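You operate a simulated robot arm through the tools that you are given. There is no shell and no other tool. Be economical: measure what you need, move in short steps, check, and stop when the job is done.

Carry out the task below with a simulated robot arm. There is one attempt and no reset: what you move stays moved.

JOB
Put things in order on the left half of the wall bench. At the end: the clear jar with the brass lid stands where the clear bulb stood; the clear bulb from the left half of the wall bench stands on top of the black gauge; the filament stem stands on top of the black carbon block; the black-ended spool stands where the clear jar with the brass lid stood; whatever was shut is shut again. Leave all else as you found it, and nothing knocked over.

The check looks at the end state, three seconds after you hand in, the way a careful person would. Anything else that was tipped, shoved, dropped, spilled or broken makes it a failure. Lids that push on must go on centred and level and be pressed home; caps that screw on are set level and turned clockwise until they are tight.

ROBOT AND FRAMES
A 6-joint arm with a two-finger parallel gripper, fixed in place. Base frame: the origin is at the foot of the arm, x ahead of it, y to its left, z up; the work surface is at about z = 0.8. Readings come in m, degrees, newtons and seconds.
With the tool pointing down near the work surface it reaches from about 0.24 to 0.64 m from the base axis. Its first joint turns from -66.0 to 66.0 degrees. Payload 2.7 kg.
Tool frame: the origin (TCP) lies between the finger pads and is the grasp point; the fingertips stand 0.023 m ahead of it; z points along the fingers, y is the line along which they close. The gripper opens to 0.094 m. The fingers are 0.038 m wide and 0.01 m thick; the gripper's body (0.054 by 0.096 m) begins 0.039 m behind the TCP.
Orientation is that of the tool frame in the base frame, as a unit quaternion [w, x, y, z]. With the fingers straight down and closing along the base's y, the tool's x points along the base's -x, its y along +y and its z along -z.

CONTROLS
- The arm moves only by the tool move_arm. Its argument "commands" is a list of rows, each a list of 7 numbers: the shift along the tool's x, y, z in units of 200 mm (1.0 is 200 mm), then the turn, a rotation vector about the tool's x, y, z in units of 120 degrees (1.0 is 120 degrees), then the gripper command, from -1 (shut) to 1 (fully open), values between in proportion. In form: [[dx, dy, dz, wx, wy, wz, gripper], ...]. A call has 1 to 8 rows; each row is the pose to reach, as a shift and turn from the pose commanded when the call began, along the tool's axes at that moment. A call with a number of a shift or a turn outside -1 to 1 is refused whole. A row lasts 0.2 s, in which the tool goes at most 0.05 m and 8.6 degrees; a call with a longer step from one row to the next is refused whole, and so is a gripper value outside its range. A pose out of reach is approached as far as the arm can. The call stops where the force on the tool passes 40 N (or 10 N more than at its start, if that is more) or the arm is blocked; 0.2 s more then pass. The fingers move at their own pace (about 0.045 m/s each) and stop on an object; they squeeze with about 24 N. The grip force told is the motor's: it shows also when the fingers shut on nothing. Time passes only in rows, and 0.2 s behind the last, so rows that repeat a pose let the fingers close. The reply holds the time, the measured pose of the TCP, the force on the tool along the base axes, the opening and the grip force, in the units named above and with some noise.
- Cameras (640 x 400 px; columns grow to the right, rows downward): "scene" is fixed at [0.0786, -0.4373, 1.4028]; the picture's right is [0.72, -0.69, 0.00], its down [-0.39, -0.41, -0.82] and it looks along [0.57, 0.59, -0.57] (base axes); focal length 368 px, centre (320, 200). "wrist" rides on the gripper at [-0.039, 0, -0.044] in the tool frame; the picture's right is [0.00, -1.00, 0.00], its down [0.97, 0.00, -0.24] and it looks along [0.24, 0.00, 0.97] (tool axes); focal length 218 px, centre (320, 200).
- snapshot(camera): a new picture of that camera. The clock stands still meanwhile.
- pixel_to_xyz(camera, pixels): for up to 12 pixels [column, row] of the newest picture of that camera ("zoom" is the newest enlarged one), the place [x, y, z] in the base frame of the surface seen there, good to about 0.002 m. The clock stands still meanwhile.
- zoom(camera, box): a new picture of the part [left, top, right, bottom] of that camera's present view, enlarged. The clock stands still meanwhile.
- job_done(): hands the job in; it is judged then, once.

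Keep the steps short. Do not move on a guess: measure, check each grasp and each placing, and mend mistakes. In all there are 80 turns and 46 pictures (those below and enlarged ones count). Leave the gripper open and the arm clear of the work at the hand-in unless told otherwise, and finish with a single line.

The tools are called after "Emit:" as name(argument=value, ...) on one line, values as JSON. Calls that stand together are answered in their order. move_arm: Moves the arm, as the interface text tells. Its arguments: {"type":"object","properties":{"commands":{"type":"array","items":{"type":"array","items":{"type":"number"}}}},"required":["commands"]} The other tools are called the same way: snapshot (camera) takes a picture; pixel_to_xyz (camera, pixels) gives the place of the surface under pixels of a picture; zoom (camera, box) takes an enlarged picture of a part of a camera's view; job_done () hands the job in.

At the start:

```text
t: 0.0
eef_pos: [0.4397, -0.0896, 1.0956]
ee_rot: [0.001, -0.001, 1.0, 0.0]
force: [0.2, 0.1, 0.1]
finger_gap: 0.094
finger_force: 0.1
```

scene: 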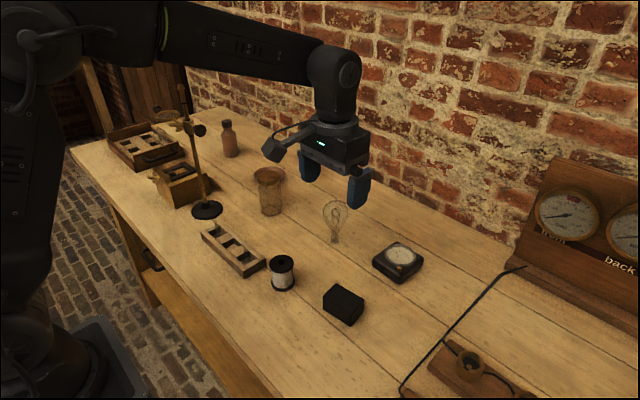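
wrist: 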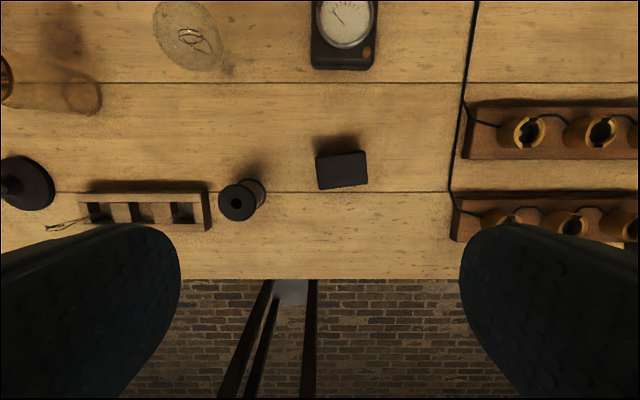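

I see the jar near (270,190), bulb near (335,220), gauge (398,260), block (343,303), spool (282,272). The filament stem is not obvious yet, so I'll enlarge the view.

Emit:
zoom(camera="scene", box=[80, 80, 280, 220])

Emit:
zoom(camera="scene", box=[190, 150, 450, 330])

```text
2.86 times, centred on (180, 150) of scene
```

zoom: 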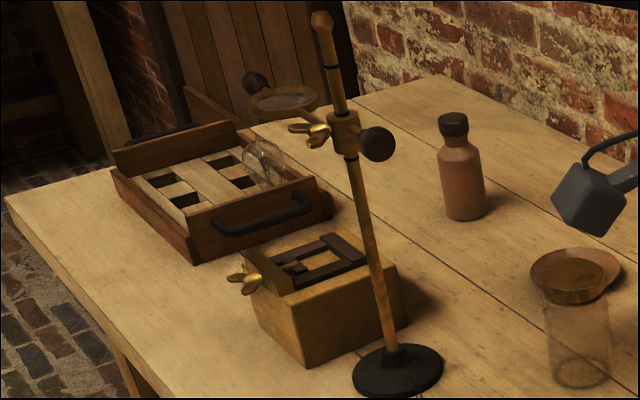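

```text
2.22 times, centred on (320, 240) of scene
```

zoom: 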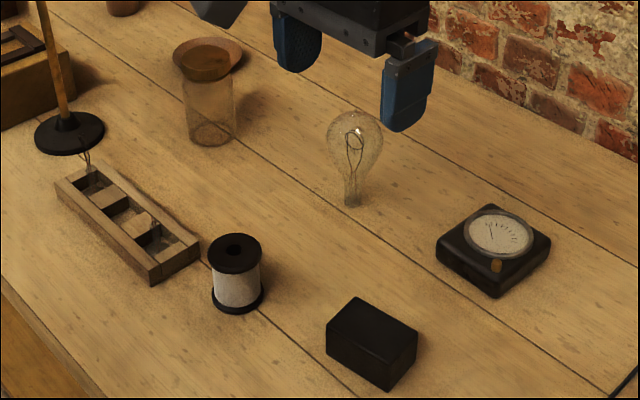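

I'll measure the main items in the last enlarged picture, and look closer at the rack's left end and the left tray.

Emit:
pixel_to_xyz(camera="zoom", pixels=[[207, 62], [208, 135], [355, 130], [352, 203], [498, 232], [235, 250], [237, 305], [372, 325], [370, 385], [88, 160], [92, 185], [152, 228]])

Emit:
zoom(camera="scene", box=[190, 190, 310, 300])

Emit:
zoom(camera="wrist", box=[0, 0, 280, 240])

```text
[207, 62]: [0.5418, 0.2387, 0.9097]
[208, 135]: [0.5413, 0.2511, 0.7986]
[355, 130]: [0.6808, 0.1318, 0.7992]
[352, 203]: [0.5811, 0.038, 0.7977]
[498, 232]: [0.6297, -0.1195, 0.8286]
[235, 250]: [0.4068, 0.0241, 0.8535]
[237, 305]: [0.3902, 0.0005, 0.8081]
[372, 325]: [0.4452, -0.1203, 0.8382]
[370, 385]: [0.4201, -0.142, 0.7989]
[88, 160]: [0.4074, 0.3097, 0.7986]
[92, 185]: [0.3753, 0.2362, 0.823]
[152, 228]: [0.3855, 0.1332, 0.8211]
```

```text
3.64 times, centred on (250, 245) of scene
```

zoom: 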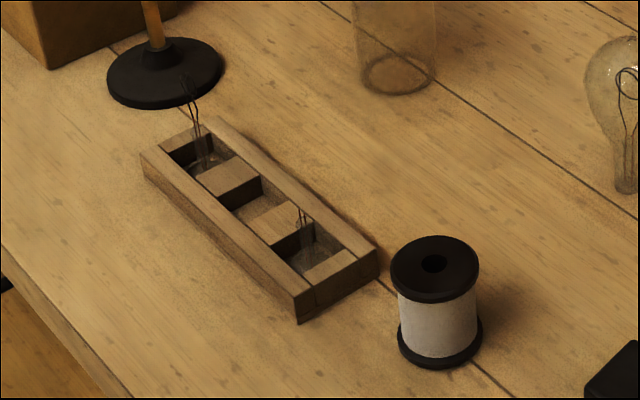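

```text
1.67 times, centred on (140, 120) of wrist
```

zoom: 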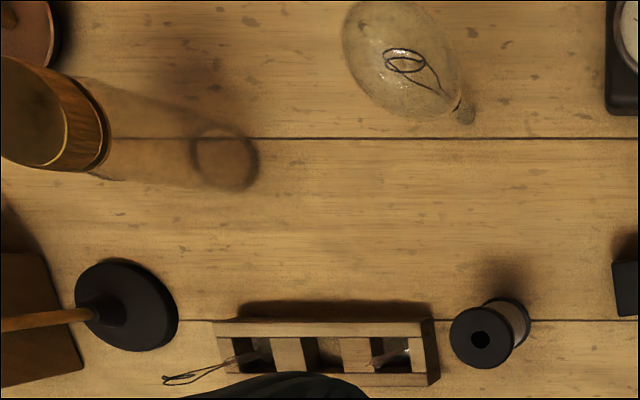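

The rack holds something wiry in its left slot (taller) and something in its right slot (shorter). I'll move the wrist camera over the rack to see both: x −0.09, y +0.2, z −0.05.

Emit:
move_arm(commands=[[0.09, 0.2, 0.05, 0, 0, 0, 1], [0.18, 0.4, 0.1, 0, 0, 0, 1], [0.27, 0.6, 0.15, 0, 0, 0, 1], [0.36, 0.8, 0.2, 0, 0, 0, 1], [0.45, 1.0, 0.25, 0, 0, 0, 1]])

Emit:
snapshot(camera="wrist")

Emit:
zoom(camera="wrist", box=[120, 80, 400, 255])

Emit:
snapshot(camera="scene")

```text
t: 1.2
eef_pos: [0.3494, 0.1089, 1.0446]
ee_rot: [0.0, 0.001, 1.0, 0.0]
force: [-0.1, 0.2, -0.5]
finger_gap: 0.0939
finger_force: 0.0
```

```text
39 pictures are left
```

wrist: 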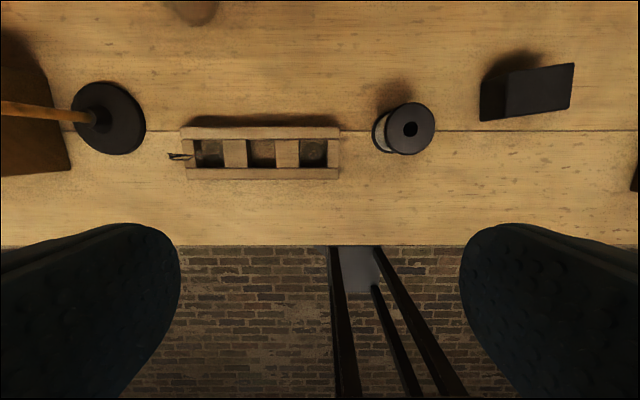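

```text
2.29 times, centred on (260, 168) of wrist
```

zoom: 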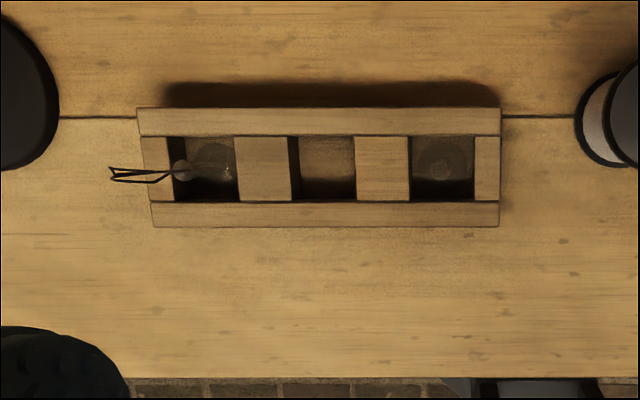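

```text
37 pictures are left
```

scene: 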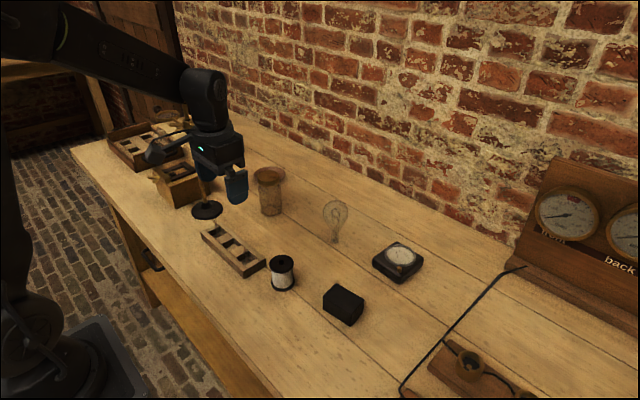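

I'll enlarge the two slots strongly, from both cameras, to tell what stands in each.

Emit:
zoom(camera="wrist", box=[160, 105, 350, 195])

Emit:
zoom(camera="scene", box=[195, 205, 275, 280])

```text
3.37 times, centred on (255, 150) of wrist
```

zoom: 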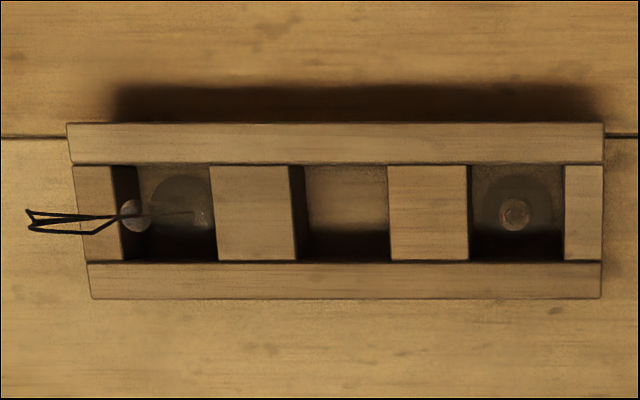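

```text
5.33 times, centred on (235, 242) of scene
```

zoom: 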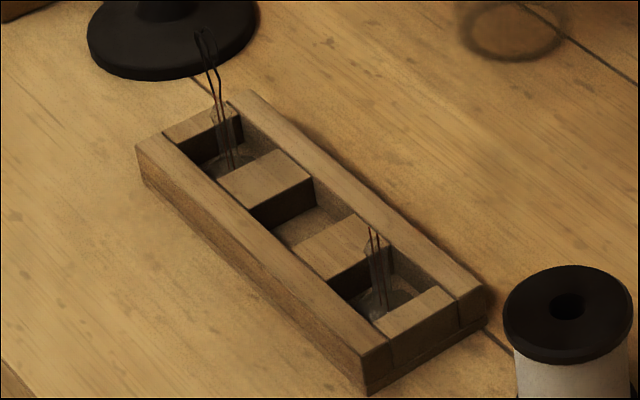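

The left slot holds the full stem with the filament loop, on a glass foot; the right one has only a stub. I'll measure stem points, rails, and block on the enlarged scene view.

Emit:
pixel_to_xyz(camera="zoom", pixels=[[199, 32], [212, 75], [224, 108], [220, 120], [228, 150], [210, 165], [265, 180], [185, 160], [245, 98], [140, 145], [480, 290], [368, 385]])

Emit:
pixel_to_xyz(camera="wrist", pixels=[[184, 145], [178, 157], [200, 155], [197, 155], [210, 130], [210, 173], [236, 152], [290, 152], [313, 155], [339, 150], [407, 115], [408, 129]])

```text
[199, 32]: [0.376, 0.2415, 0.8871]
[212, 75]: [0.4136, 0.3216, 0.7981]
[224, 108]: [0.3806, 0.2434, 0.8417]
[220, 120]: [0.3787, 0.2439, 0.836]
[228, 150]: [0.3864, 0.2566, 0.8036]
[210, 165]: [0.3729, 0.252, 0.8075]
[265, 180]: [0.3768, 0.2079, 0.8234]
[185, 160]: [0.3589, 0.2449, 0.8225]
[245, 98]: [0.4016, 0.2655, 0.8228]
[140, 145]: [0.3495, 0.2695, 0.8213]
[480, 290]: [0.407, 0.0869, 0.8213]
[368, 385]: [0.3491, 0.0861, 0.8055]
```

```text
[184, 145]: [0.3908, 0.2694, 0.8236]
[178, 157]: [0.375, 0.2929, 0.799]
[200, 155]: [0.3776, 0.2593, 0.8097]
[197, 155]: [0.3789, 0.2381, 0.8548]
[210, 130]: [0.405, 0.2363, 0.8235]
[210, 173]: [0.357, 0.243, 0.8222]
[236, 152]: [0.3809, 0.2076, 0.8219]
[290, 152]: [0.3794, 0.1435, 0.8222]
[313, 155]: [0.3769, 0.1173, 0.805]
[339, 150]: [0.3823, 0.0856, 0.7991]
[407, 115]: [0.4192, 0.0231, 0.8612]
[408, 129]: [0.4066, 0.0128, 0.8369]
```

The stem stands at about (0.378, 0.241), glass top 0.855, wire tip 0.888, rack top 0.8225, so it can be gripped above the rack. Now I look closer at jar, bulb, and gauge.

Emit:
zoom(camera="scene", box=[225, 150, 305, 225])

Emit:
zoom(camera="scene", box=[305, 190, 435, 335])

Emit:
pixel_to_xyz(camera="scene", pixels=[[208, 210], [192, 210], [222, 208], [228, 125], [232, 155], [180, 195], [200, 190], [255, 172], [282, 172]])

```text
5.33 times, centred on (265, 188) of scene
```

zoom: 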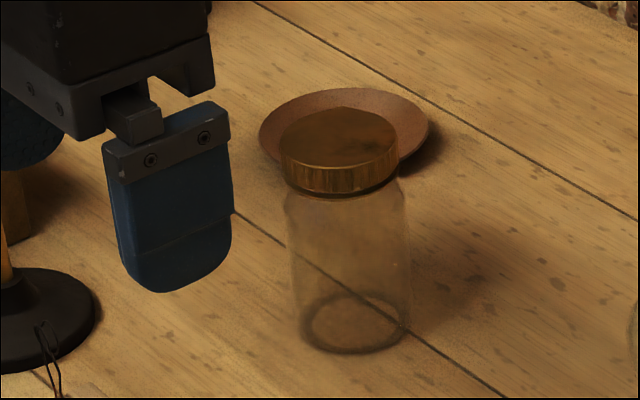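

```text
2.76 times, centred on (370, 262) of scene
```

zoom: 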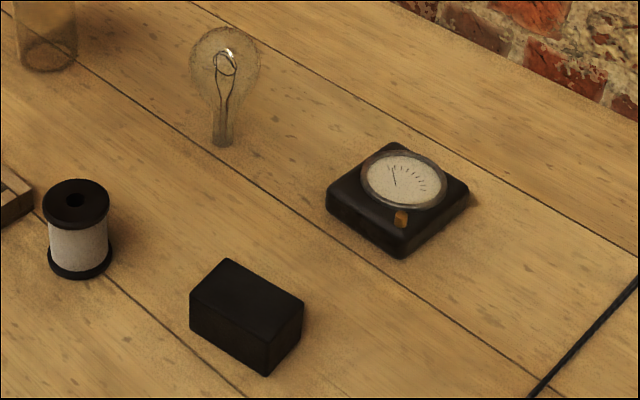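

```text
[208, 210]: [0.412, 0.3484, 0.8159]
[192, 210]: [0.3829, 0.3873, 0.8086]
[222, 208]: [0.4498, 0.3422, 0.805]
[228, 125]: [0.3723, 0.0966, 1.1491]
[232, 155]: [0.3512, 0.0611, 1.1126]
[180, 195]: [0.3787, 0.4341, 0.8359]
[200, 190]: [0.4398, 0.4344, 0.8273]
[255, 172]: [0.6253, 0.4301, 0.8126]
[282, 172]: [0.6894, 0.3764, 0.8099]
```

The jar is shut and empty; a copper dish lies behind it. I measure gauge, bulb and block outlines in the newest enlargement.

Emit:
pixel_to_xyz(camera="zoom", pixels=[[404, 180], [398, 147], [333, 205], [400, 248], [463, 190], [222, 140], [222, 45], [226, 263], [192, 298], [267, 335], [302, 310], [400, 218]])

Emit:
pixel_to_xyz(camera="scene", pixels=[[268, 178], [268, 185], [270, 210], [282, 212], [336, 215], [335, 241], [335, 208], [267, 171], [275, 171], [262, 200], [280, 200]])

```text
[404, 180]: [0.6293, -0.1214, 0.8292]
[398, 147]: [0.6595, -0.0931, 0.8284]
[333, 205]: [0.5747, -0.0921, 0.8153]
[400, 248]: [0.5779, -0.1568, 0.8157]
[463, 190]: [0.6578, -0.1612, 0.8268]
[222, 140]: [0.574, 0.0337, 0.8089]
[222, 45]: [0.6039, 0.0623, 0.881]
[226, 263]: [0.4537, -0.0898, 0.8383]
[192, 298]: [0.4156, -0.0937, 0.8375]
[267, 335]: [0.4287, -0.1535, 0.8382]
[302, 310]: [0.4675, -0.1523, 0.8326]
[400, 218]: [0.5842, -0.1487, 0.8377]
```

```text
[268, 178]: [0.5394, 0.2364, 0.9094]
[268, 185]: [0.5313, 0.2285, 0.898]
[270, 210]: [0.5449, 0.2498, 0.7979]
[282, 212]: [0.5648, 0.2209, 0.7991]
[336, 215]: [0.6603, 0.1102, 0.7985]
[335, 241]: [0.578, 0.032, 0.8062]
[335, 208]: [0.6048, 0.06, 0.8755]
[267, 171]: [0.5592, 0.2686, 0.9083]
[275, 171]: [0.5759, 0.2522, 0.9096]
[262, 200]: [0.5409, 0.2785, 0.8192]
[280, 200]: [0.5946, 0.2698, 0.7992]
```

Gauge spans about x 0.573–0.66, y −0.163…−0.088, dial at 0.829. I now go above the bulb (TCP 0.53, 0.04) to measure it from the top, well above everything.

Emit:
move_arm(commands=[[-0.18, -0.07, 0, 0, 0, 0, 1], [-0.36, -0.14, 0, 0, 0, 0, 1], [-0.54, -0.21, 0, 0, 0, 0, 1], [-0.72, -0.28, 0, 0, 0, 0, 1], [-0.9, -0.35, 0, 0, 0, 0, 1]])

Emit:
snapshot(camera="wrist")

```text
t: 2.4
eef_pos: [0.5299, 0.0398, 1.0447]
ee_rot: [-0.001, 0.0, 1.0, 0.0]
force: [0.1, 0.5, -0.4]
finger_gap: 0.0941
finger_force: 0.1
```

```text
32 pictures are left
```

wrist: 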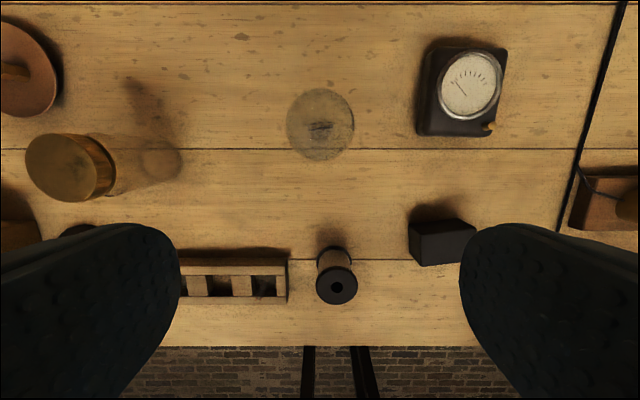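

The bulb's circle is centred near (320,125). I measure its outline points, and dial and jar points too.

Emit:
pixel_to_xyz(camera="wrist", pixels=[[320, 125], [320, 110], [320, 140], [300, 125], [340, 125], [470, 85], [470, 52], [470, 115], [438, 85], [500, 85], [455, 128], [489, 127]])

Emit:
zoom(camera="wrist", box=[270, 80, 370, 170])

Emit:
pixel_to_xyz(camera="wrist", pixels=[[58, 167], [30, 167], [86, 167], [58, 135], [58, 198], [147, 180], [182, 162], [160, 145], [160, 178], [320, 135], [337, 285], [337, 305]])

```text
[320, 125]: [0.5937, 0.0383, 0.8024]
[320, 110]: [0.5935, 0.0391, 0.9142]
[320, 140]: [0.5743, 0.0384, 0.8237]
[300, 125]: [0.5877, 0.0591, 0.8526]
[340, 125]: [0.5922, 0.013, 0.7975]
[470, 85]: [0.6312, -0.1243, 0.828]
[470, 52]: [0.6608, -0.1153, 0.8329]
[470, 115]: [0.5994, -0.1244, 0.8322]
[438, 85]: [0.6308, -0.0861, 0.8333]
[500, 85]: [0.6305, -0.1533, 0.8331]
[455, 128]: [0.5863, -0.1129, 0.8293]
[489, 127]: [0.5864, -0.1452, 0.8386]
```

```text
4.44 times, centred on (320, 125) of wrist
```

zoom: 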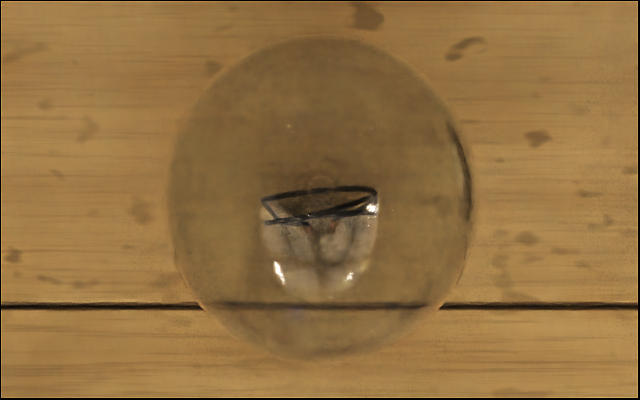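

```text
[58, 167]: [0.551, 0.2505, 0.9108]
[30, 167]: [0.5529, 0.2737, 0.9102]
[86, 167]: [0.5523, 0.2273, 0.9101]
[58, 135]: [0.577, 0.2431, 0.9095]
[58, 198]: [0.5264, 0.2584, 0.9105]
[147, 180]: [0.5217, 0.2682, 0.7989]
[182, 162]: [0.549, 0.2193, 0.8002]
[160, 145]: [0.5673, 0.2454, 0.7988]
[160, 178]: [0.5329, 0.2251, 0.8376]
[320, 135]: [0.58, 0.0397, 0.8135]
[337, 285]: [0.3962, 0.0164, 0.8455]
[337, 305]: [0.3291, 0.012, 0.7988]
```

Bulb axis is at about (0.584, 0.0395), globe radius ~0.034, top 0.914. Gauge dial centre (0.631, −0.121), glass 0.828. I lower the open gripper around the globe to TCP z 0.880, without closing yet.

Emit:
move_arm(commands=[[-0.2, 0, 0.0, 0, 0, 0, 1], [-0.27, 0, 0.15, 0, 0, 0, 1], [-0.27, 0, 0.35, 0, 0, 0, 1], [-0.27, 0, 0.55, 0, 0, 0, 1], [-0.27, 0, 0.7, 0, 0, 0, 1], [-0.27, 0, 0.78, 0, 0, 0, 1], [-0.27, 0, 0.823, 0, 0, 0, 1]])

Emit:
zoom(camera="scene", box=[265, 140, 425, 250])

Emit:
snapshot(camera="wrist")

```text
t: 4.0
eef_pos: [0.5844, 0.0404, 0.8846]
ee_rot: [0.004, 0.0, 1.0, 0.0]
force: [-1.0, -0.4, 21.4]
finger_gap: 0.094
finger_force: 0.0
```

```text
3.64 times, centred on (345, 195) of scene
```

zoom: 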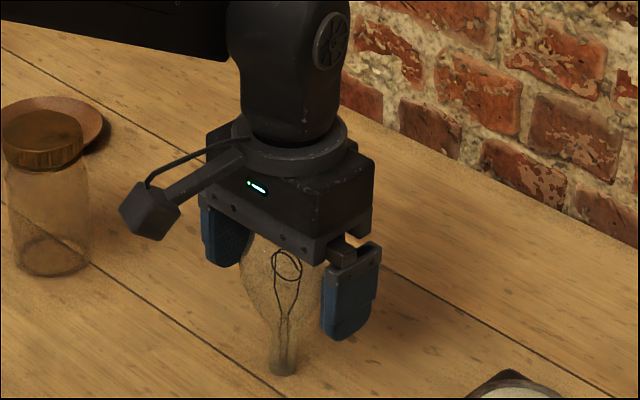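

```text
29 pictures are left
```

wrist: 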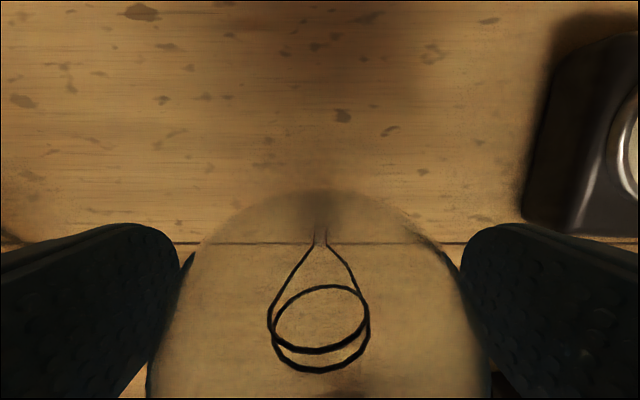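

The gripper body rests on the bulb's top (21 N up at z 0.8846), so the top is at ~0.9235. I back up to 0.890 (near the equator) and check force, still open.

Emit:
move_arm(commands=[[0, 0, -0.03, 0, 0, 0, 1], [0, 0, -0.05, 0, 0, 0, 1], [0, 0, -0.05, 0, 0, 0, 1]])

Emit:
zoom(camera="scene", box=[285, 160, 385, 250])

```text
t: 4.8
eef_pos: [0.5832, 0.0407, 0.8895]
ee_rot: [-0.001, 0.0, 1.0, 0.0]
force: [0.4, -0.2, 0.9]
finger_gap: 0.0941
finger_force: 0.2
```

```text
4.44 times, centred on (335, 205) of scene
```

zoom: 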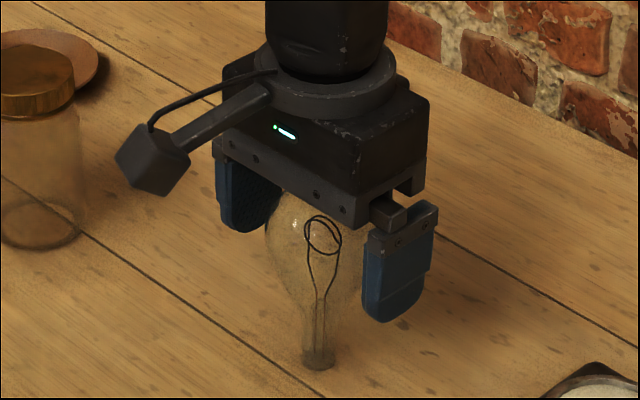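

Free of the bulb and it stands as before. Close the fingers on the globe.

Emit:
move_arm(commands=[[0, 0, 0, 0, 0, 0, 0.3], [0, 0, 0, 0, 0, 0, -0.2], [0, 0, 0, 0, 0, 0, -1], [0, 0, 0, 0, 0, 0, -1], [0, 0, 0, 0, 0, 0, -1]])

```text
t: 6.0
eef_pos: [0.5836, 0.0405, 0.8913]
ee_rot: [0.0, 0.0, 1.0, 0.0]
force: [0.2, 0.1, 0.4]
finger_gap: 0.0595
finger_force: 24.2
```

Held at 0.0595 with 24 N. Lift 0.08 m slowly and check.

Emit:
move_arm(commands=[[0, 0, -0.05, 0, 0, 0, -1], [0, 0, -0.15, 0, 0, 0, -1], [0, 0, -0.28, 0, 0, 0, -1], [0, 0, -0.4, 0, 0, 0, -1]])

Emit:
snapshot(camera="scene")

```text
t: 7.0
eef_pos: [0.5824, 0.0403, 0.971]
ee_rot: [0.0, 0.0, 1.0, 0.0]
force: [0.2, -0.4, 0.4]
finger_gap: 0.0594
finger_force: 24.4
```

```text
27 pictures are left
```

scene: 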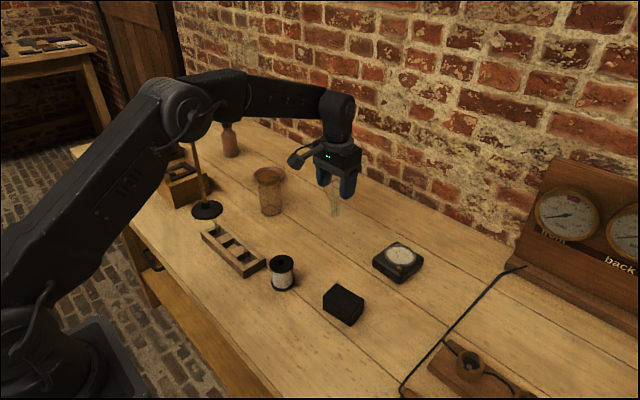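

Emit:
zoom(camera="scene", box=[285, 140, 385, 230])

Emit:
pixel_to_xyz(camera="zoom", pixels=[[318, 330], [320, 345], [310, 300], [225, 300], [225, 330], [222, 345]])

```text
4.44 times, centred on (335, 185) of scene
```

zoom: 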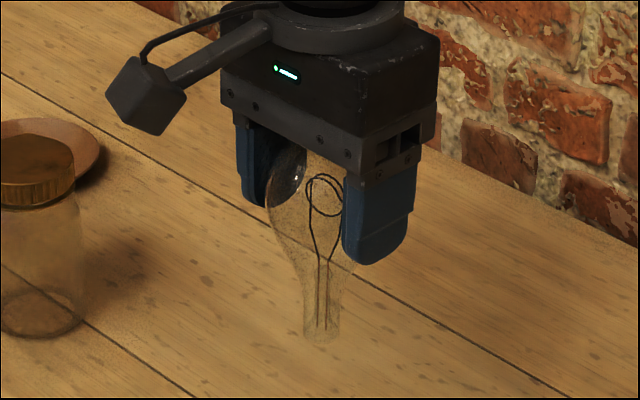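

```text
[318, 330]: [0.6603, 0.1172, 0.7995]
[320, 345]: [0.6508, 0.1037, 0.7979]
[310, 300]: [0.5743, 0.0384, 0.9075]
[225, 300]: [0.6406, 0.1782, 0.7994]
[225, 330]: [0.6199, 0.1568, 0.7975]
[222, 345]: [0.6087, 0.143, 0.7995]
```

Held straight, its foot ~0.092 below the TCP. Move at this height over the dial: TCP (0.622, −0.121).

Emit:
move_arm(commands=[[-0.03, -0.16, 0, 0, 0, 0, -1], [-0.08, -0.36, 0, 0, 0, 0, -1], [-0.13, -0.56, 0, 0, 0, 0, -1], [-0.17, -0.72, 0, 0, 0, 0, -1], [-0.19, -0.805, 0, 0, 0, 0, -1], [-0.19, -0.805, 0, 0, 0, 0, -1]])

```text
t: 8.4
eef_pos: [0.6213, -0.1206, 0.9717]
ee_rot: [0.0, 0.0, 1.0, 0.0]
force: [-1.0, -0.7, -0.8]
finger_gap: 0.0594
finger_force: 24.7
```

In place. Lower to TCP z ~0.924 (foot ~4 mm above the glass), then look.

Emit:
move_arm(commands=[[0, 0, 0.1, 0, 0, 0, -1], [0, 0, 0.18, 0, 0, 0, -1], [0, 0, 0.23, 0, 0, 0, -1]])

Emit:
zoom(camera="scene", box=[345, 180, 445, 290])

```text
t: 9.2
eef_pos: [0.6226, -0.1211, 0.9241]
ee_rot: [0.0, 0.0, 1.0, 0.0]
force: [0.5, -1.1, -0.4]
finger_gap: 0.0597
finger_force: 24.1
```

```text
3.64 times, centred on (395, 235) of scene
```

zoom: 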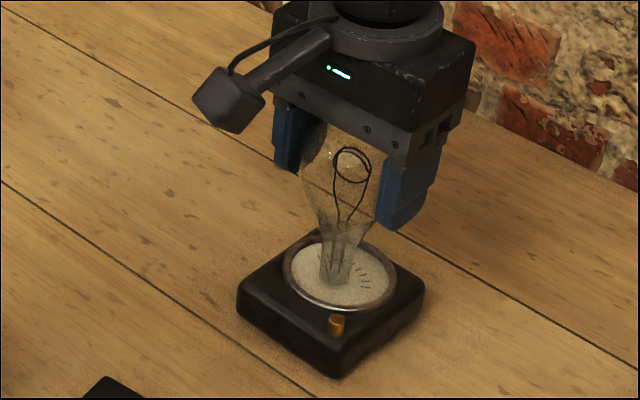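

The foot is inside the bezel just above the glass. Lower in 1–2 mm steps and watch the force.

Emit:
move_arm(commands=[[0, 0, 0.008, 0, 0, 0, -1], [0, 0, 0.015, 0, 0, 0, -1]])

```text
t: 9.8
eef_pos: [0.6224, -0.1208, 0.9222]
ee_rot: [0.001, 0.0, 1.0, 0.0]
force: [0.4, -1.0, -1.3]
finger_gap: 0.0596
finger_force: 24.1
```

Emit:
move_arm(commands=[[0, 0, 0.005, 0, 0, 0, -1], [0, 0, 0.01, 0, 0, 0, -1]])

```text
t: 10.4
eef_pos: [0.6222, -0.1209, 0.9203]
ee_rot: [0.0, 0.0, 1.0, 0.0]
force: [-0.7, 0.9, 2.3]
finger_gap: 0.0591
finger_force: 23.7
```

2.3 N suggests first touch; one more millimetre to confirm.

Emit:
move_arm(commands=[[0, 0, 0.005, 0, 0, 0, -1], [0, 0, 0.005, 0, 0, 0, -1]])

```text
t: 11.0
eef_pos: [0.6209, -0.1205, 0.9211]
ee_rot: [0.001, -0.001, 1.0, -0.001]
force: [-1.9, -0.7, 9.6]
finger_gap: 0.0593
finger_force: 23.4
```

Contact (9.6 N). Ease up about 1 mm, then open the fingers slowly.

Emit:
move_arm(commands=[[0, 0, -0.004, 0, 0, 0, -1], [0, 0, -0.004, 0, 0, 0, 0.3], [0, 0, -0.004, 0, 0, 0, 0.5], [0, 0, -0.004, 0, 0, 0, 0.8], [0, 0, -0.004, 0, 0, 0, 1], [0, 0, -0.004, 0, 0, 0, 1]])

Emit:
zoom(camera="scene", box=[345, 180, 445, 290])

```text
t: 12.4
eef_pos: [0.6215, -0.1201, 0.9184]
ee_rot: [0.0, 0.0, 1.0, -0.001]
force: [-0.2, 0.0, -0.7]
finger_gap: 0.094
finger_force: 0.1
```

```text
3.64 times, centred on (395, 235) of scene
```

zoom: 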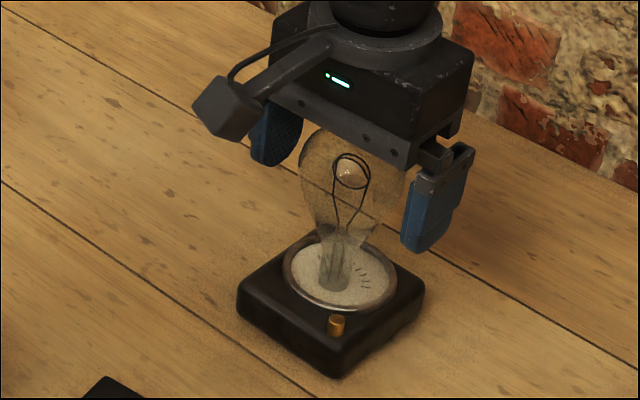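

The bulb stands freely on the dial. Before going up, I measure the boxy thing on the gripper's left side (zoom (225,100)) for clearance planning.

Emit:
pixel_to_xyz(camera="zoom", pixels=[[228, 103], [215, 120], [195, 95], [260, 98], [240, 130], [215, 72], [300, 60], [330, 25]])

Emit:
move_arm(commands=[[0, 0, -0.1, 0, 0, 0, 1], [0, 0, -0.25, 0, 0, 0, 1], [0, 0, -0.45, 0, 0, 0, 1], [0, 0, -0.65, 0, 0, 0, 1], [0, 0, -0.8, 0, 0, 0, 1]])

```text
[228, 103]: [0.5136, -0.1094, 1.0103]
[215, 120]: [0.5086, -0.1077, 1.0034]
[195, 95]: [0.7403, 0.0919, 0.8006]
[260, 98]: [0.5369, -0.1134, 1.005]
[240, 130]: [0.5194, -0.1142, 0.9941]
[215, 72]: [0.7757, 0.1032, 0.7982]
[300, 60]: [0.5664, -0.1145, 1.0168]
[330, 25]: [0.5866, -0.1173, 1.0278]
```

```text
t: 13.6
eef_pos: [0.6012, -0.1189, 1.073]
ee_rot: [-0.001, 0.001, 1.0, 0.0]
force: [-0.1, 0.6, -0.4]
finger_gap: 0.0939
finger_force: 0.0
out of reach, approached as far as the arm can: row 4, 5
```

Clear of the bulb. Box rides on the −x side, so no problem. Move toward the jar: first leg y +0.19, x back.

Emit:
move_arm(commands=[[0.1, 0.15, 0, 0, 0, 0, 1], [0.2, 0.35, 0, 0, 0, 0, 1], [0.25, 0.55, 0, 0, 0, 0, 1], [0.3, 0.75, 0, 0, 0, 0, 1], [0.35, 0.95, 0, 0, 0, 0, 1]])

Emit:
snapshot(camera="scene")

```text
t: 14.8
eef_pos: [0.5334, 0.0716, 1.0723]
ee_rot: [0.001, 0.001, 1.0, 0.0]
force: [0.7, 1.3, -0.1]
finger_gap: 0.094
finger_force: 0.0
out of reach, approached as far as the arm can: row 1
```

```text
23 pictures are left
```

scene: 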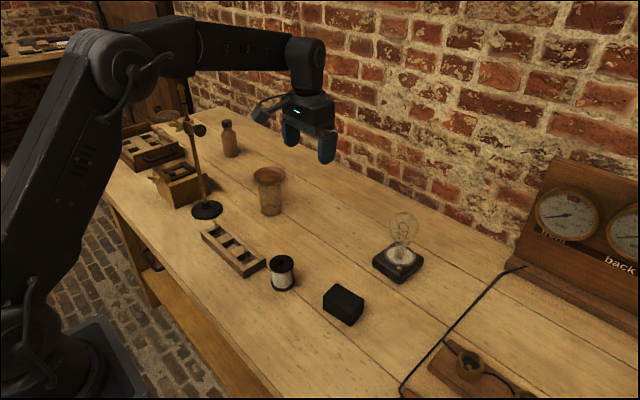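

Bulb stands on the gauge. Continue above the jar, (0.5517, 0.2505).

Emit:
move_arm(commands=[[-0.02, 0.2, 0, 0, 0, 0, 1], [-0.04, 0.4, 0, 0, 0, 0, 1], [-0.06, 0.6, 0, 0, 0, 0, 1], [-0.08, 0.8, 0.02, 0, 0, 0, 1], [-0.09, 0.895, 0.1, 0, 0, 0, 1], [-0.09, 0.895, 0.2, 0, 0, 0, 1]])

Emit:
snapshot(camera="wrist")

```text
t: 16.2
eef_pos: [0.5486, 0.251, 1.0321]
ee_rot: [0.0, 0.001, 1.0, 0.0]
force: [0.0, -0.1, -0.1]
finger_gap: 0.0942
finger_force: 0.0
```

```text
22 pictures are left
```

wrist: 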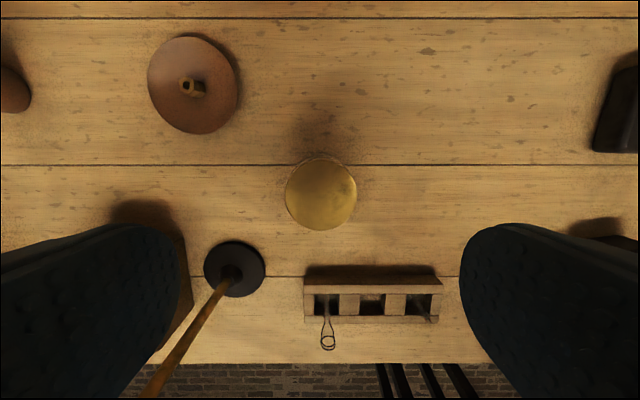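

Lid circle centred near (320,194). Measure its rim points.

Emit:
pixel_to_xyz(camera="wrist", pixels=[[320, 194], [288, 194], [353, 194], [320, 163], [320, 227], [310, 285], [331, 285], [304, 335], [327, 302], [328, 345], [240, 300]])

```text
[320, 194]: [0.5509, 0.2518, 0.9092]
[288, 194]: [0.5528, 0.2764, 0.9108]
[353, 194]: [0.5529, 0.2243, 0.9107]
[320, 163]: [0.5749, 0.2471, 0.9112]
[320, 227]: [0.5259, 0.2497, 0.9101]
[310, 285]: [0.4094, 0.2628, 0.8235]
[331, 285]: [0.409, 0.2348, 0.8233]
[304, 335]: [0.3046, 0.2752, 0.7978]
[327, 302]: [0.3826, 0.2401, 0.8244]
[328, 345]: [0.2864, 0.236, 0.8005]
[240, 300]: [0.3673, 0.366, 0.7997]
```

Lid centre (0.551, 0.2505), diameter 0.055, top 0.9105. Lower to TCP z ~0.877 (body just above the lid, pads beside the glass), open.

Emit:
move_arm(commands=[[0, 0, 0.15, 0, 0, 0, 1], [0, 0, 0.33, 0, 0, 0, 1], [0, 0, 0.5, 0, 0, 0, 1], [0, 0, 0.65, 0, 0, 0, 1], [0, 0, 0.74, 0, 0, 0, 1], [0, 0, 0.775, 0, 0, 0, 1], [0, 0, 0.775, 0, 0, 0, 1]])

Emit:
zoom(camera="scene", box=[215, 110, 325, 225])

```text
t: 17.8
eef_pos: [0.5499, 0.2496, 0.8778]
ee_rot: [0.0, 0.001, 1.0, 0.001]
force: [0.2, 0.1, -0.8]
finger_gap: 0.0942
finger_force: 0.0
```

```text
3.48 times, centred on (270, 168) of scene
```

zoom: 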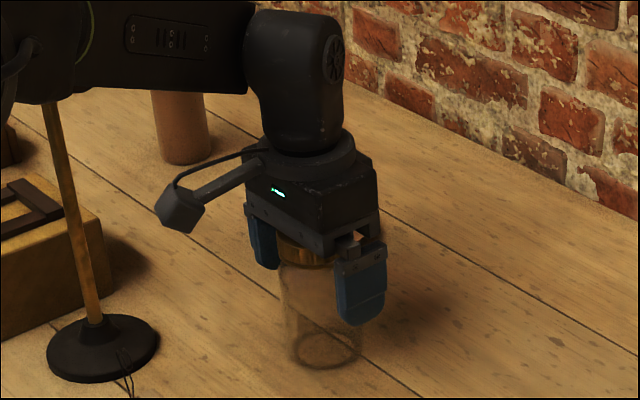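

No contact. Close on the jar.

Emit:
move_arm(commands=[[0, 0, 0, 0, 0, 0, 0.3], [0, 0, 0, 0, 0, 0, -0.2], [0, 0, 0, 0, 0, 0, -1], [0, 0, 0, 0, 0, 0, -1], [0, 0, 0, 0, 0, 0, -1]])

```text
t: 19.0
eef_pos: [0.5496, 0.251, 0.8771]
ee_rot: [0.0, -0.001, 1.0, -0.001]
force: [0.6, -0.3, -0.3]
finger_gap: 0.0616
finger_force: 23.9
```

0.0616 is wider than the lid, so the glass body is held. Lift 0.04 and check.

Emit:
move_arm(commands=[[0, 0, -0.04, 0, 0, 0, -1], [0, 0, -0.12, 0, 0, 0, -1], [0, 0, -0.2, 0, 0, 0, -1]])

Emit:
zoom(camera="scene", box=[215, 90, 345, 225])

```text
t: 19.8
eef_pos: [0.5491, 0.2505, 0.9183]
ee_rot: [0.0, 0.0, 1.0, -0.001]
force: [0.1, -0.1, -1.7]
finger_gap: 0.0619
finger_force: 24.4
```

```text
2.96 times, centred on (280, 158) of scene
```

zoom: 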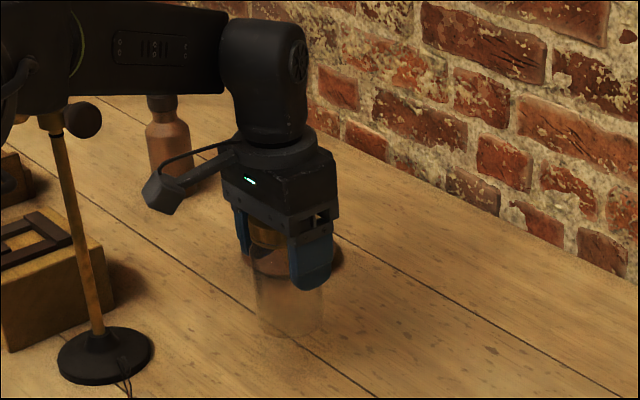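

Jar lifted, lid on. Carry it toward the bulb's former place (0.584, 0.0395): total shift x +0.033, y −0.211.

Emit:
move_arm(commands=[[-0.03, -0.15, 0, 0, 0, 0, -1], [-0.07, -0.35, 0, 0, 0, 0, -1], [-0.11, -0.55, 0, 0, 0, 0, -1], [-0.14, -0.75, 0, 0, 0, 0, -1], [-0.165, -0.9, 0, 0, 0, 0, -1]])

Emit:
move_arm(commands=[[0, -0.1, 0, 0, 0, 0, -1], [0, -0.155, 0, 0, 0, 0, -1], [0, -0.155, 0.1, 0, 0, 0, -1], [0, -0.155, 0.17, 0, 0, 0, -1]])

```text
t: 21.0
eef_pos: [0.5827, 0.0707, 0.9184]
ee_rot: [0.0, 0.0, 1.0, -0.001]
force: [-0.2, 0.1, -0.7]
finger_gap: 0.0618
finger_force: 24.1
```

```text
t: 22.0
eef_pos: [0.5826, 0.0399, 0.8835]
ee_rot: [-0.001, 0.0, 1.0, 0.0]
force: [-0.1, -0.2, -1.4]
finger_gap: 0.0614
finger_force: 24.1
```

Over the spot, 6 mm to go. Lower to touch.

Emit:
move_arm(commands=[[0, 0, 0.015, 0, 0, 0, -1], [0, 0, 0.025, 0, 0, 0, -1], [0, 0, 0.032, 0, 0, 0, -1], [0, 0, 0.034, 0, 0, 0, -1]])

Emit:
zoom(camera="scene", box=[285, 150, 395, 265])

```text
t: 23.0
eef_pos: [0.5829, 0.0403, 0.8781]
ee_rot: [0.001, 0.001, 1.0, 0.0]
force: [-1.1, 0.5, 2.5]
finger_gap: 0.0617
finger_force: 24.4
```

```text
3.48 times, centred on (340, 208) of scene
```

zoom: 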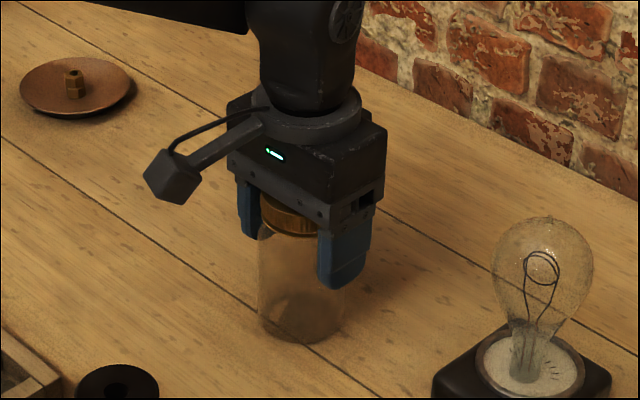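

Touching (2.5 N), jar upright. Open, then rise straight up.

Emit:
move_arm(commands=[[0, 0, 0, 0, 0, 0, 0.2], [0, 0, 0, 0, 0, 0, 0.6], [0, 0, 0, 0, 0, 0, 1], [0, 0, 0, 0, 0, 0, 1], [0, 0, -0.1, 0, 0, 0, 1], [0, 0, -0.3, 0, 0, 0, 1], [0, 0, -0.5, 0, 0, 0, 1], [0, 0, -0.7, 0, 0, 0, 1]])

Emit:
snapshot(camera="wrist")

```text
t: 24.8
eef_pos: [0.5821, 0.0395, 1.0167]
ee_rot: [0.0, 0.0, 1.0, 0.0]
force: [-0.4, 0.6, -0.3]
finger_gap: 0.0939
finger_force: 0.2
```

```text
18 pictures are left
```

wrist: 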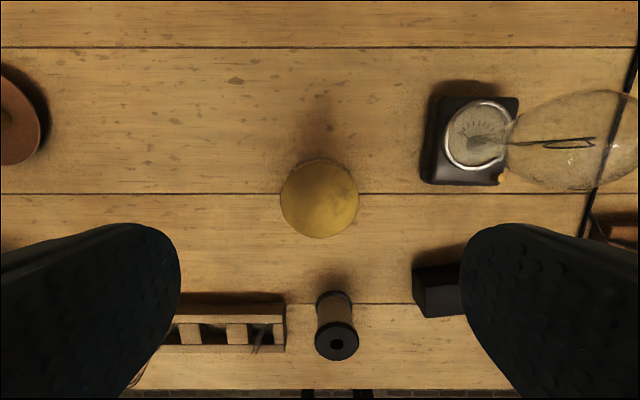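

Jar stands at the bulb's old place. Measure the jar lid and the spool top (disc around (337,341)).

Emit:
pixel_to_xyz(camera="wrist", pixels=[[320, 198], [283, 198], [356, 198], [320, 163], [320, 234], [318, 340], [355, 340], [337, 325], [337, 357], [345, 335]])

Emit:
pixel_to_xyz(camera="scene", pixels=[[273, 262], [292, 262], [282, 257], [282, 270], [272, 284], [282, 290], [291, 285]])

```text
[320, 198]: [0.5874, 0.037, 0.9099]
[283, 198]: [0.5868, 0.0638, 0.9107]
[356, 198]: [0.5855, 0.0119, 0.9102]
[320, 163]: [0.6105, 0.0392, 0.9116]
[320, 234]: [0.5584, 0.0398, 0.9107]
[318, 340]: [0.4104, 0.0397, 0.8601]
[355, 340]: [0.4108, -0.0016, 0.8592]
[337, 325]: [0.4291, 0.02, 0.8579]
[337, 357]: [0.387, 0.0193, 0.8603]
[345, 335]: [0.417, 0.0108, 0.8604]
```

```text
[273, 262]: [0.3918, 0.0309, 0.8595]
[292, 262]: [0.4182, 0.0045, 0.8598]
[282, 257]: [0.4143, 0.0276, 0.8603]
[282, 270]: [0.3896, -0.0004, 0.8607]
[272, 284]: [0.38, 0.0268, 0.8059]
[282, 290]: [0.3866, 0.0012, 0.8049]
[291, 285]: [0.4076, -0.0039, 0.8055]
```

Jar centre (0.5845, 0.038) – right. Spool centre (0.408, 0.019), diameter 0.042, top 0.860. Go above it with the gripper partly closed (0.07).

Emit:
move_arm(commands=[[0.18, -0.02, 0, 0, 0, 0, 0.8], [0.36, -0.04, 0, 0, 0, 0, 0.5], [0.54, -0.06, 0, 0, 0, 0, 0.5], [0.72, -0.08, 0, 0, 0, 0, 0.5], [0.875, -0.1025, 0.05, 0, 0, 0, 0.5], [0.875, -0.1025, 0.1, 0, 0, 0, 0.5]])

```text
t: 26.2
eef_pos: [0.4069, 0.0197, 0.9984]
ee_rot: [0.001, 0.0, 1.0, 0.0]
force: [0.1, 0.0, -0.3]
finger_gap: 0.0705
finger_force: 0.1
```

Descend to TCP z 0.828 around the spool.

Emit:
move_arm(commands=[[0, 0, 0.2, 0, 0, 0, 0.5], [0, 0, 0.4, 0, 0, 0, 0.5], [0, 0, 0.6, 0, 0, 0, 0.5], [0, 0, 0.75, 0, 0, 0, 0.5], [0, 0, 0.82, 0, 0, 0, 0.5], [0, 0, 0.85, 0, 0, 0, 0.5], [0, 0, 0.85, 0, 0, 0, 0.5]])

Emit:
zoom(camera="scene", box=[220, 200, 350, 315])

```text
t: 27.8
eef_pos: [0.4092, 0.0192, 0.8265]
ee_rot: [0.0, 0.0, 1.0, 0.0]
force: [0.1, -1.0, -0.8]
finger_gap: 0.0705
finger_force: 0.1
```

```text
3.48 times, centred on (285, 258) of scene
```

zoom: 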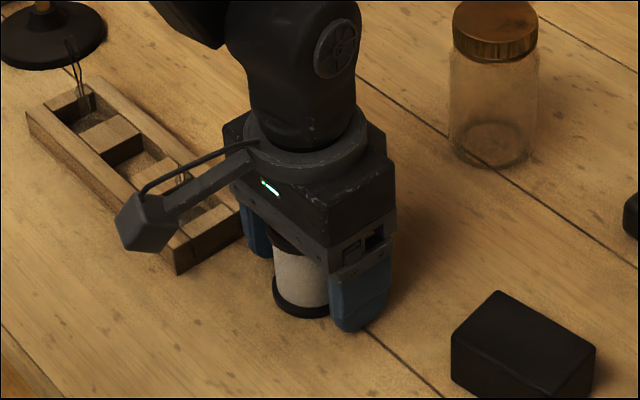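

Well placed, clear of the rack. Close and lift a little.

Emit:
move_arm(commands=[[0, 0, 0, 0, 0, 0, 0], [0, 0, 0, 0, 0, 0, -0.5], [0, 0, 0, 0, 0, 0, -1], [0, 0, 0, 0, 0, 0, -1], [0, 0, 0, 0, 0, 0, -1]])

Emit:
move_arm(commands=[[0, 0, -0.1, 0, 0, 0, -1], [0, 0, -0.3, 0, 0, 0, -1], [0, 0, -0.5, 0, 0, 0, -1]])

```text
t: 29.0
eef_pos: [0.4087, 0.0191, 0.8276]
ee_rot: [0.0, 0.001, 1.0, 0.0]
force: [0.5, 0.1, 0.1]
finger_gap: 0.05
finger_force: 24.4
```

```text
t: 29.8
eef_pos: [0.4064, 0.0185, 0.9278]
ee_rot: [0.0, 0.0, 1.0, 0.0]
force: [-0.8, -0.2, -0.8]
finger_gap: 0.05
finger_force: 24.1
```

Held (gap 0.050). Carry to the jar's former place (0.551, 0.2505): shift x +0.143, y +0.2315, in two legs.

Emit:
move_arm(commands=[[-0.08, 0.16, 0, 0, 0, 0, -1], [-0.2, 0.34, 0, 0, 0, 0, -1], [-0.32, 0.52, 0, 0, 0, 0, -1], [-0.44, 0.7, 0, 0, 0, 0, -1], [-0.55, 0.87, 0, 0, 0, 0, -1]])

Emit:
move_arm(commands=[[-0.08, 0.14, 0, 0, 0, 0, -1], [-0.16, 0.285, 0, 0, 0, 0, -1], [-0.16, 0.285, 0.15, 0, 0, 0, -1], [-0.16, 0.285, 0.33, 0, 0, 0, -1], [-0.16, 0.285, 0.44, 0, 0, 0, -1], [-0.16, 0.285, 0.47, 0, 0, 0, -1]])

```text
t: 31.0
eef_pos: [0.5177, 0.1937, 0.9275]
ee_rot: [0.0, 0.001, 1.0, 0.0]
force: [0.6, -0.2, -1.1]
finger_gap: 0.0502
finger_force: 23.8
```

```text
t: 32.4
eef_pos: [0.549, 0.2501, 0.8333]
ee_rot: [-0.001, -0.001, 1.0, 0.0]
force: [0.4, -0.4, -0.4]
finger_gap: 0.0498
finger_force: 23.8
```

6 mm above. Lower gently to contact.

Emit:
move_arm(commands=[[0, 0, 0.015, 0, 0, 0, -1], [0, 0, 0.025, 0, 0, 0, -1], [0, 0, 0.03, 0, 0, 0, -1], [0, 0, 0.033, 0, 0, 0, -1]])

```text
t: 33.4
eef_pos: [0.551, 0.2479, 0.8277]
ee_rot: [0.001, 0.0, 1.0, 0.0]
force: [-2.0, -0.8, 5.8]
finger_gap: 0.0498
finger_force: 24.3
```

Contact (5.8 N). Release and rise.

Emit:
move_arm(commands=[[0, 0, -0.002, 0, 0, 0, 0], [0, 0, -0.002, 0, 0, 0, 0.3], [0, 0, -0.002, 0, 0, 0, 0.5], [0, 0, -0.1, 0, 0, 0, 0.5], [0, 0, -0.3, 0, 0, 0, 0.5], [0, 0, -0.5, 0, 0, 0, 0.5], [0, 0, -0.7, 0, 0, 0, 0.5], [0, 0, -0.85, 0, 0, 0, 0.5]])

Emit:
snapshot(camera="wrist")

Emit:
snapshot(camera="scene")

```text
t: 35.2
eef_pos: [0.5495, 0.2499, 0.9965]
ee_rot: [0.0, 0.0, 1.0, -0.001]
force: [0.5, 0.1, -1.0]
finger_gap: 0.0708
finger_force: 0.1
```

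```text
16 pictures are left
```

wrist: 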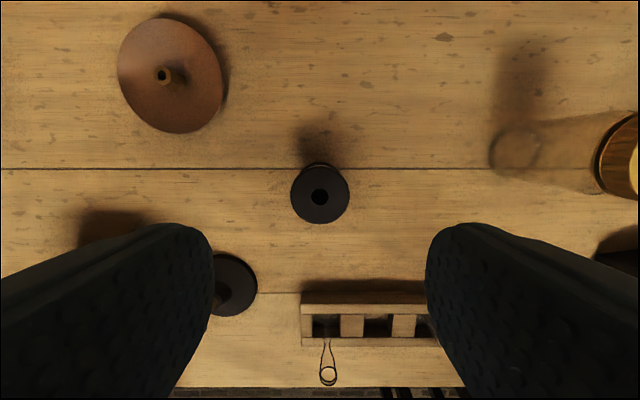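

```text
15 pictures are left
```

scene: 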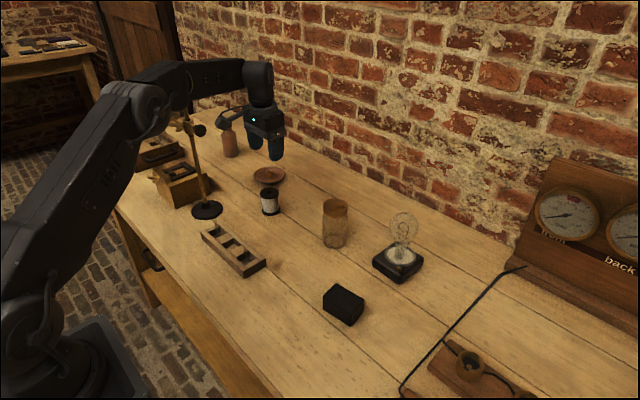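

All three are placed. Next the stem. Measure the stand's knob, rod and clamp in the scene picture for clearance.

Emit:
pixel_to_xyz(camera="scene", pixels=[[200, 130], [205, 131], [188, 118], [192, 140], [199, 180], [195, 160], [207, 205], [184, 89], [175, 126], [260, 130], [275, 150]])

Emit:
zoom(camera="scene", box=[130, 80, 290, 280])

Emit:
pixel_to_xyz(camera="wrist", pixels=[[320, 180], [295, 195], [345, 195], [320, 218], [320, 168], [313, 330], [340, 330], [326, 335]])

```text
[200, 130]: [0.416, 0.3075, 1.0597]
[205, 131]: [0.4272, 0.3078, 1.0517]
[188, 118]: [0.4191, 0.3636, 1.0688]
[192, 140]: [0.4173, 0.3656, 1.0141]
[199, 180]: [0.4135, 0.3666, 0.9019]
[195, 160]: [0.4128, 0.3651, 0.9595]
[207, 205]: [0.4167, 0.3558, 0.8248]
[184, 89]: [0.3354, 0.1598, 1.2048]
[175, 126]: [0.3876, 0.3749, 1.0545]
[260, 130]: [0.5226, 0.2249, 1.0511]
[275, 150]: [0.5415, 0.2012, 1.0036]
```

```text
2.00 times, centred on (210, 180) of scene
```

zoom: 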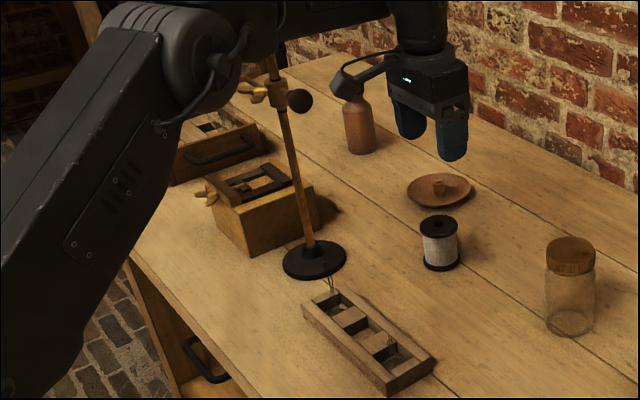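

```text
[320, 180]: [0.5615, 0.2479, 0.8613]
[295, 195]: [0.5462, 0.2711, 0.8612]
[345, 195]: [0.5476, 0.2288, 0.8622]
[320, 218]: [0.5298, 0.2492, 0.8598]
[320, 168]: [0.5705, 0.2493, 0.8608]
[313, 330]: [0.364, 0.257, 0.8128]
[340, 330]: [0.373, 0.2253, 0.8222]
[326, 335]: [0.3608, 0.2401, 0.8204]
```

Spool centre (0.550, 0.2495) – right. The stand's knob sits at (0.42, 0.30, 1.055), close to where the wrist would be, so I'll approach the stem from −y with the tool tilted 15° (wrist leaning toward the base). First to (0.378, 0.15) and tilt.

Emit:
move_arm(commands=[[0, -0.22, 0, 0, 0, 0, 0.5], [0.13, -0.4, 0, 0, 0, 0, 0.3], [0.3, -0.5, 0, 0, 0, 0, 0.0], [0.5, -0.5, 0, 0, 0, 0, 0.0], [0.7, -0.5, 0, 0, 0, 0, 0.0], [0.86, -0.5, 0, 0, 0, 0, 0.0], [0.86, -0.5, 0, 0, -0.0625, 0, 0.0], [0.86, -0.5, 0, 0, -0.125, 0, 0.0]])

Emit:
snapshot(camera="scene")

```text
t: 37.0
eef_pos: [0.3765, 0.1499, 0.996]
ee_rot: [0.131, -0.001, 0.991, 0.0]
force: [0.4, -0.2, -0.2]
finger_gap: 0.0471
finger_force: 0.1
```

```text
13 pictures are left
```

scene: 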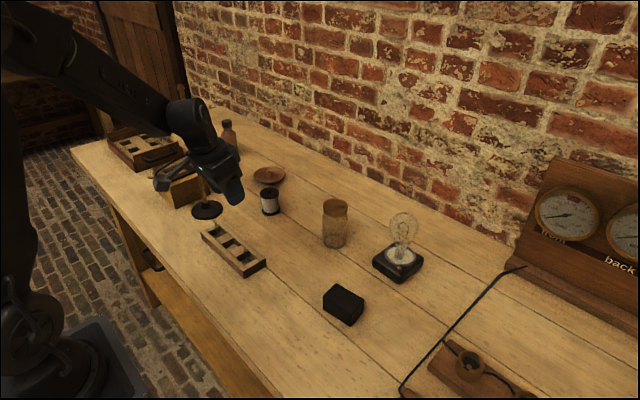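

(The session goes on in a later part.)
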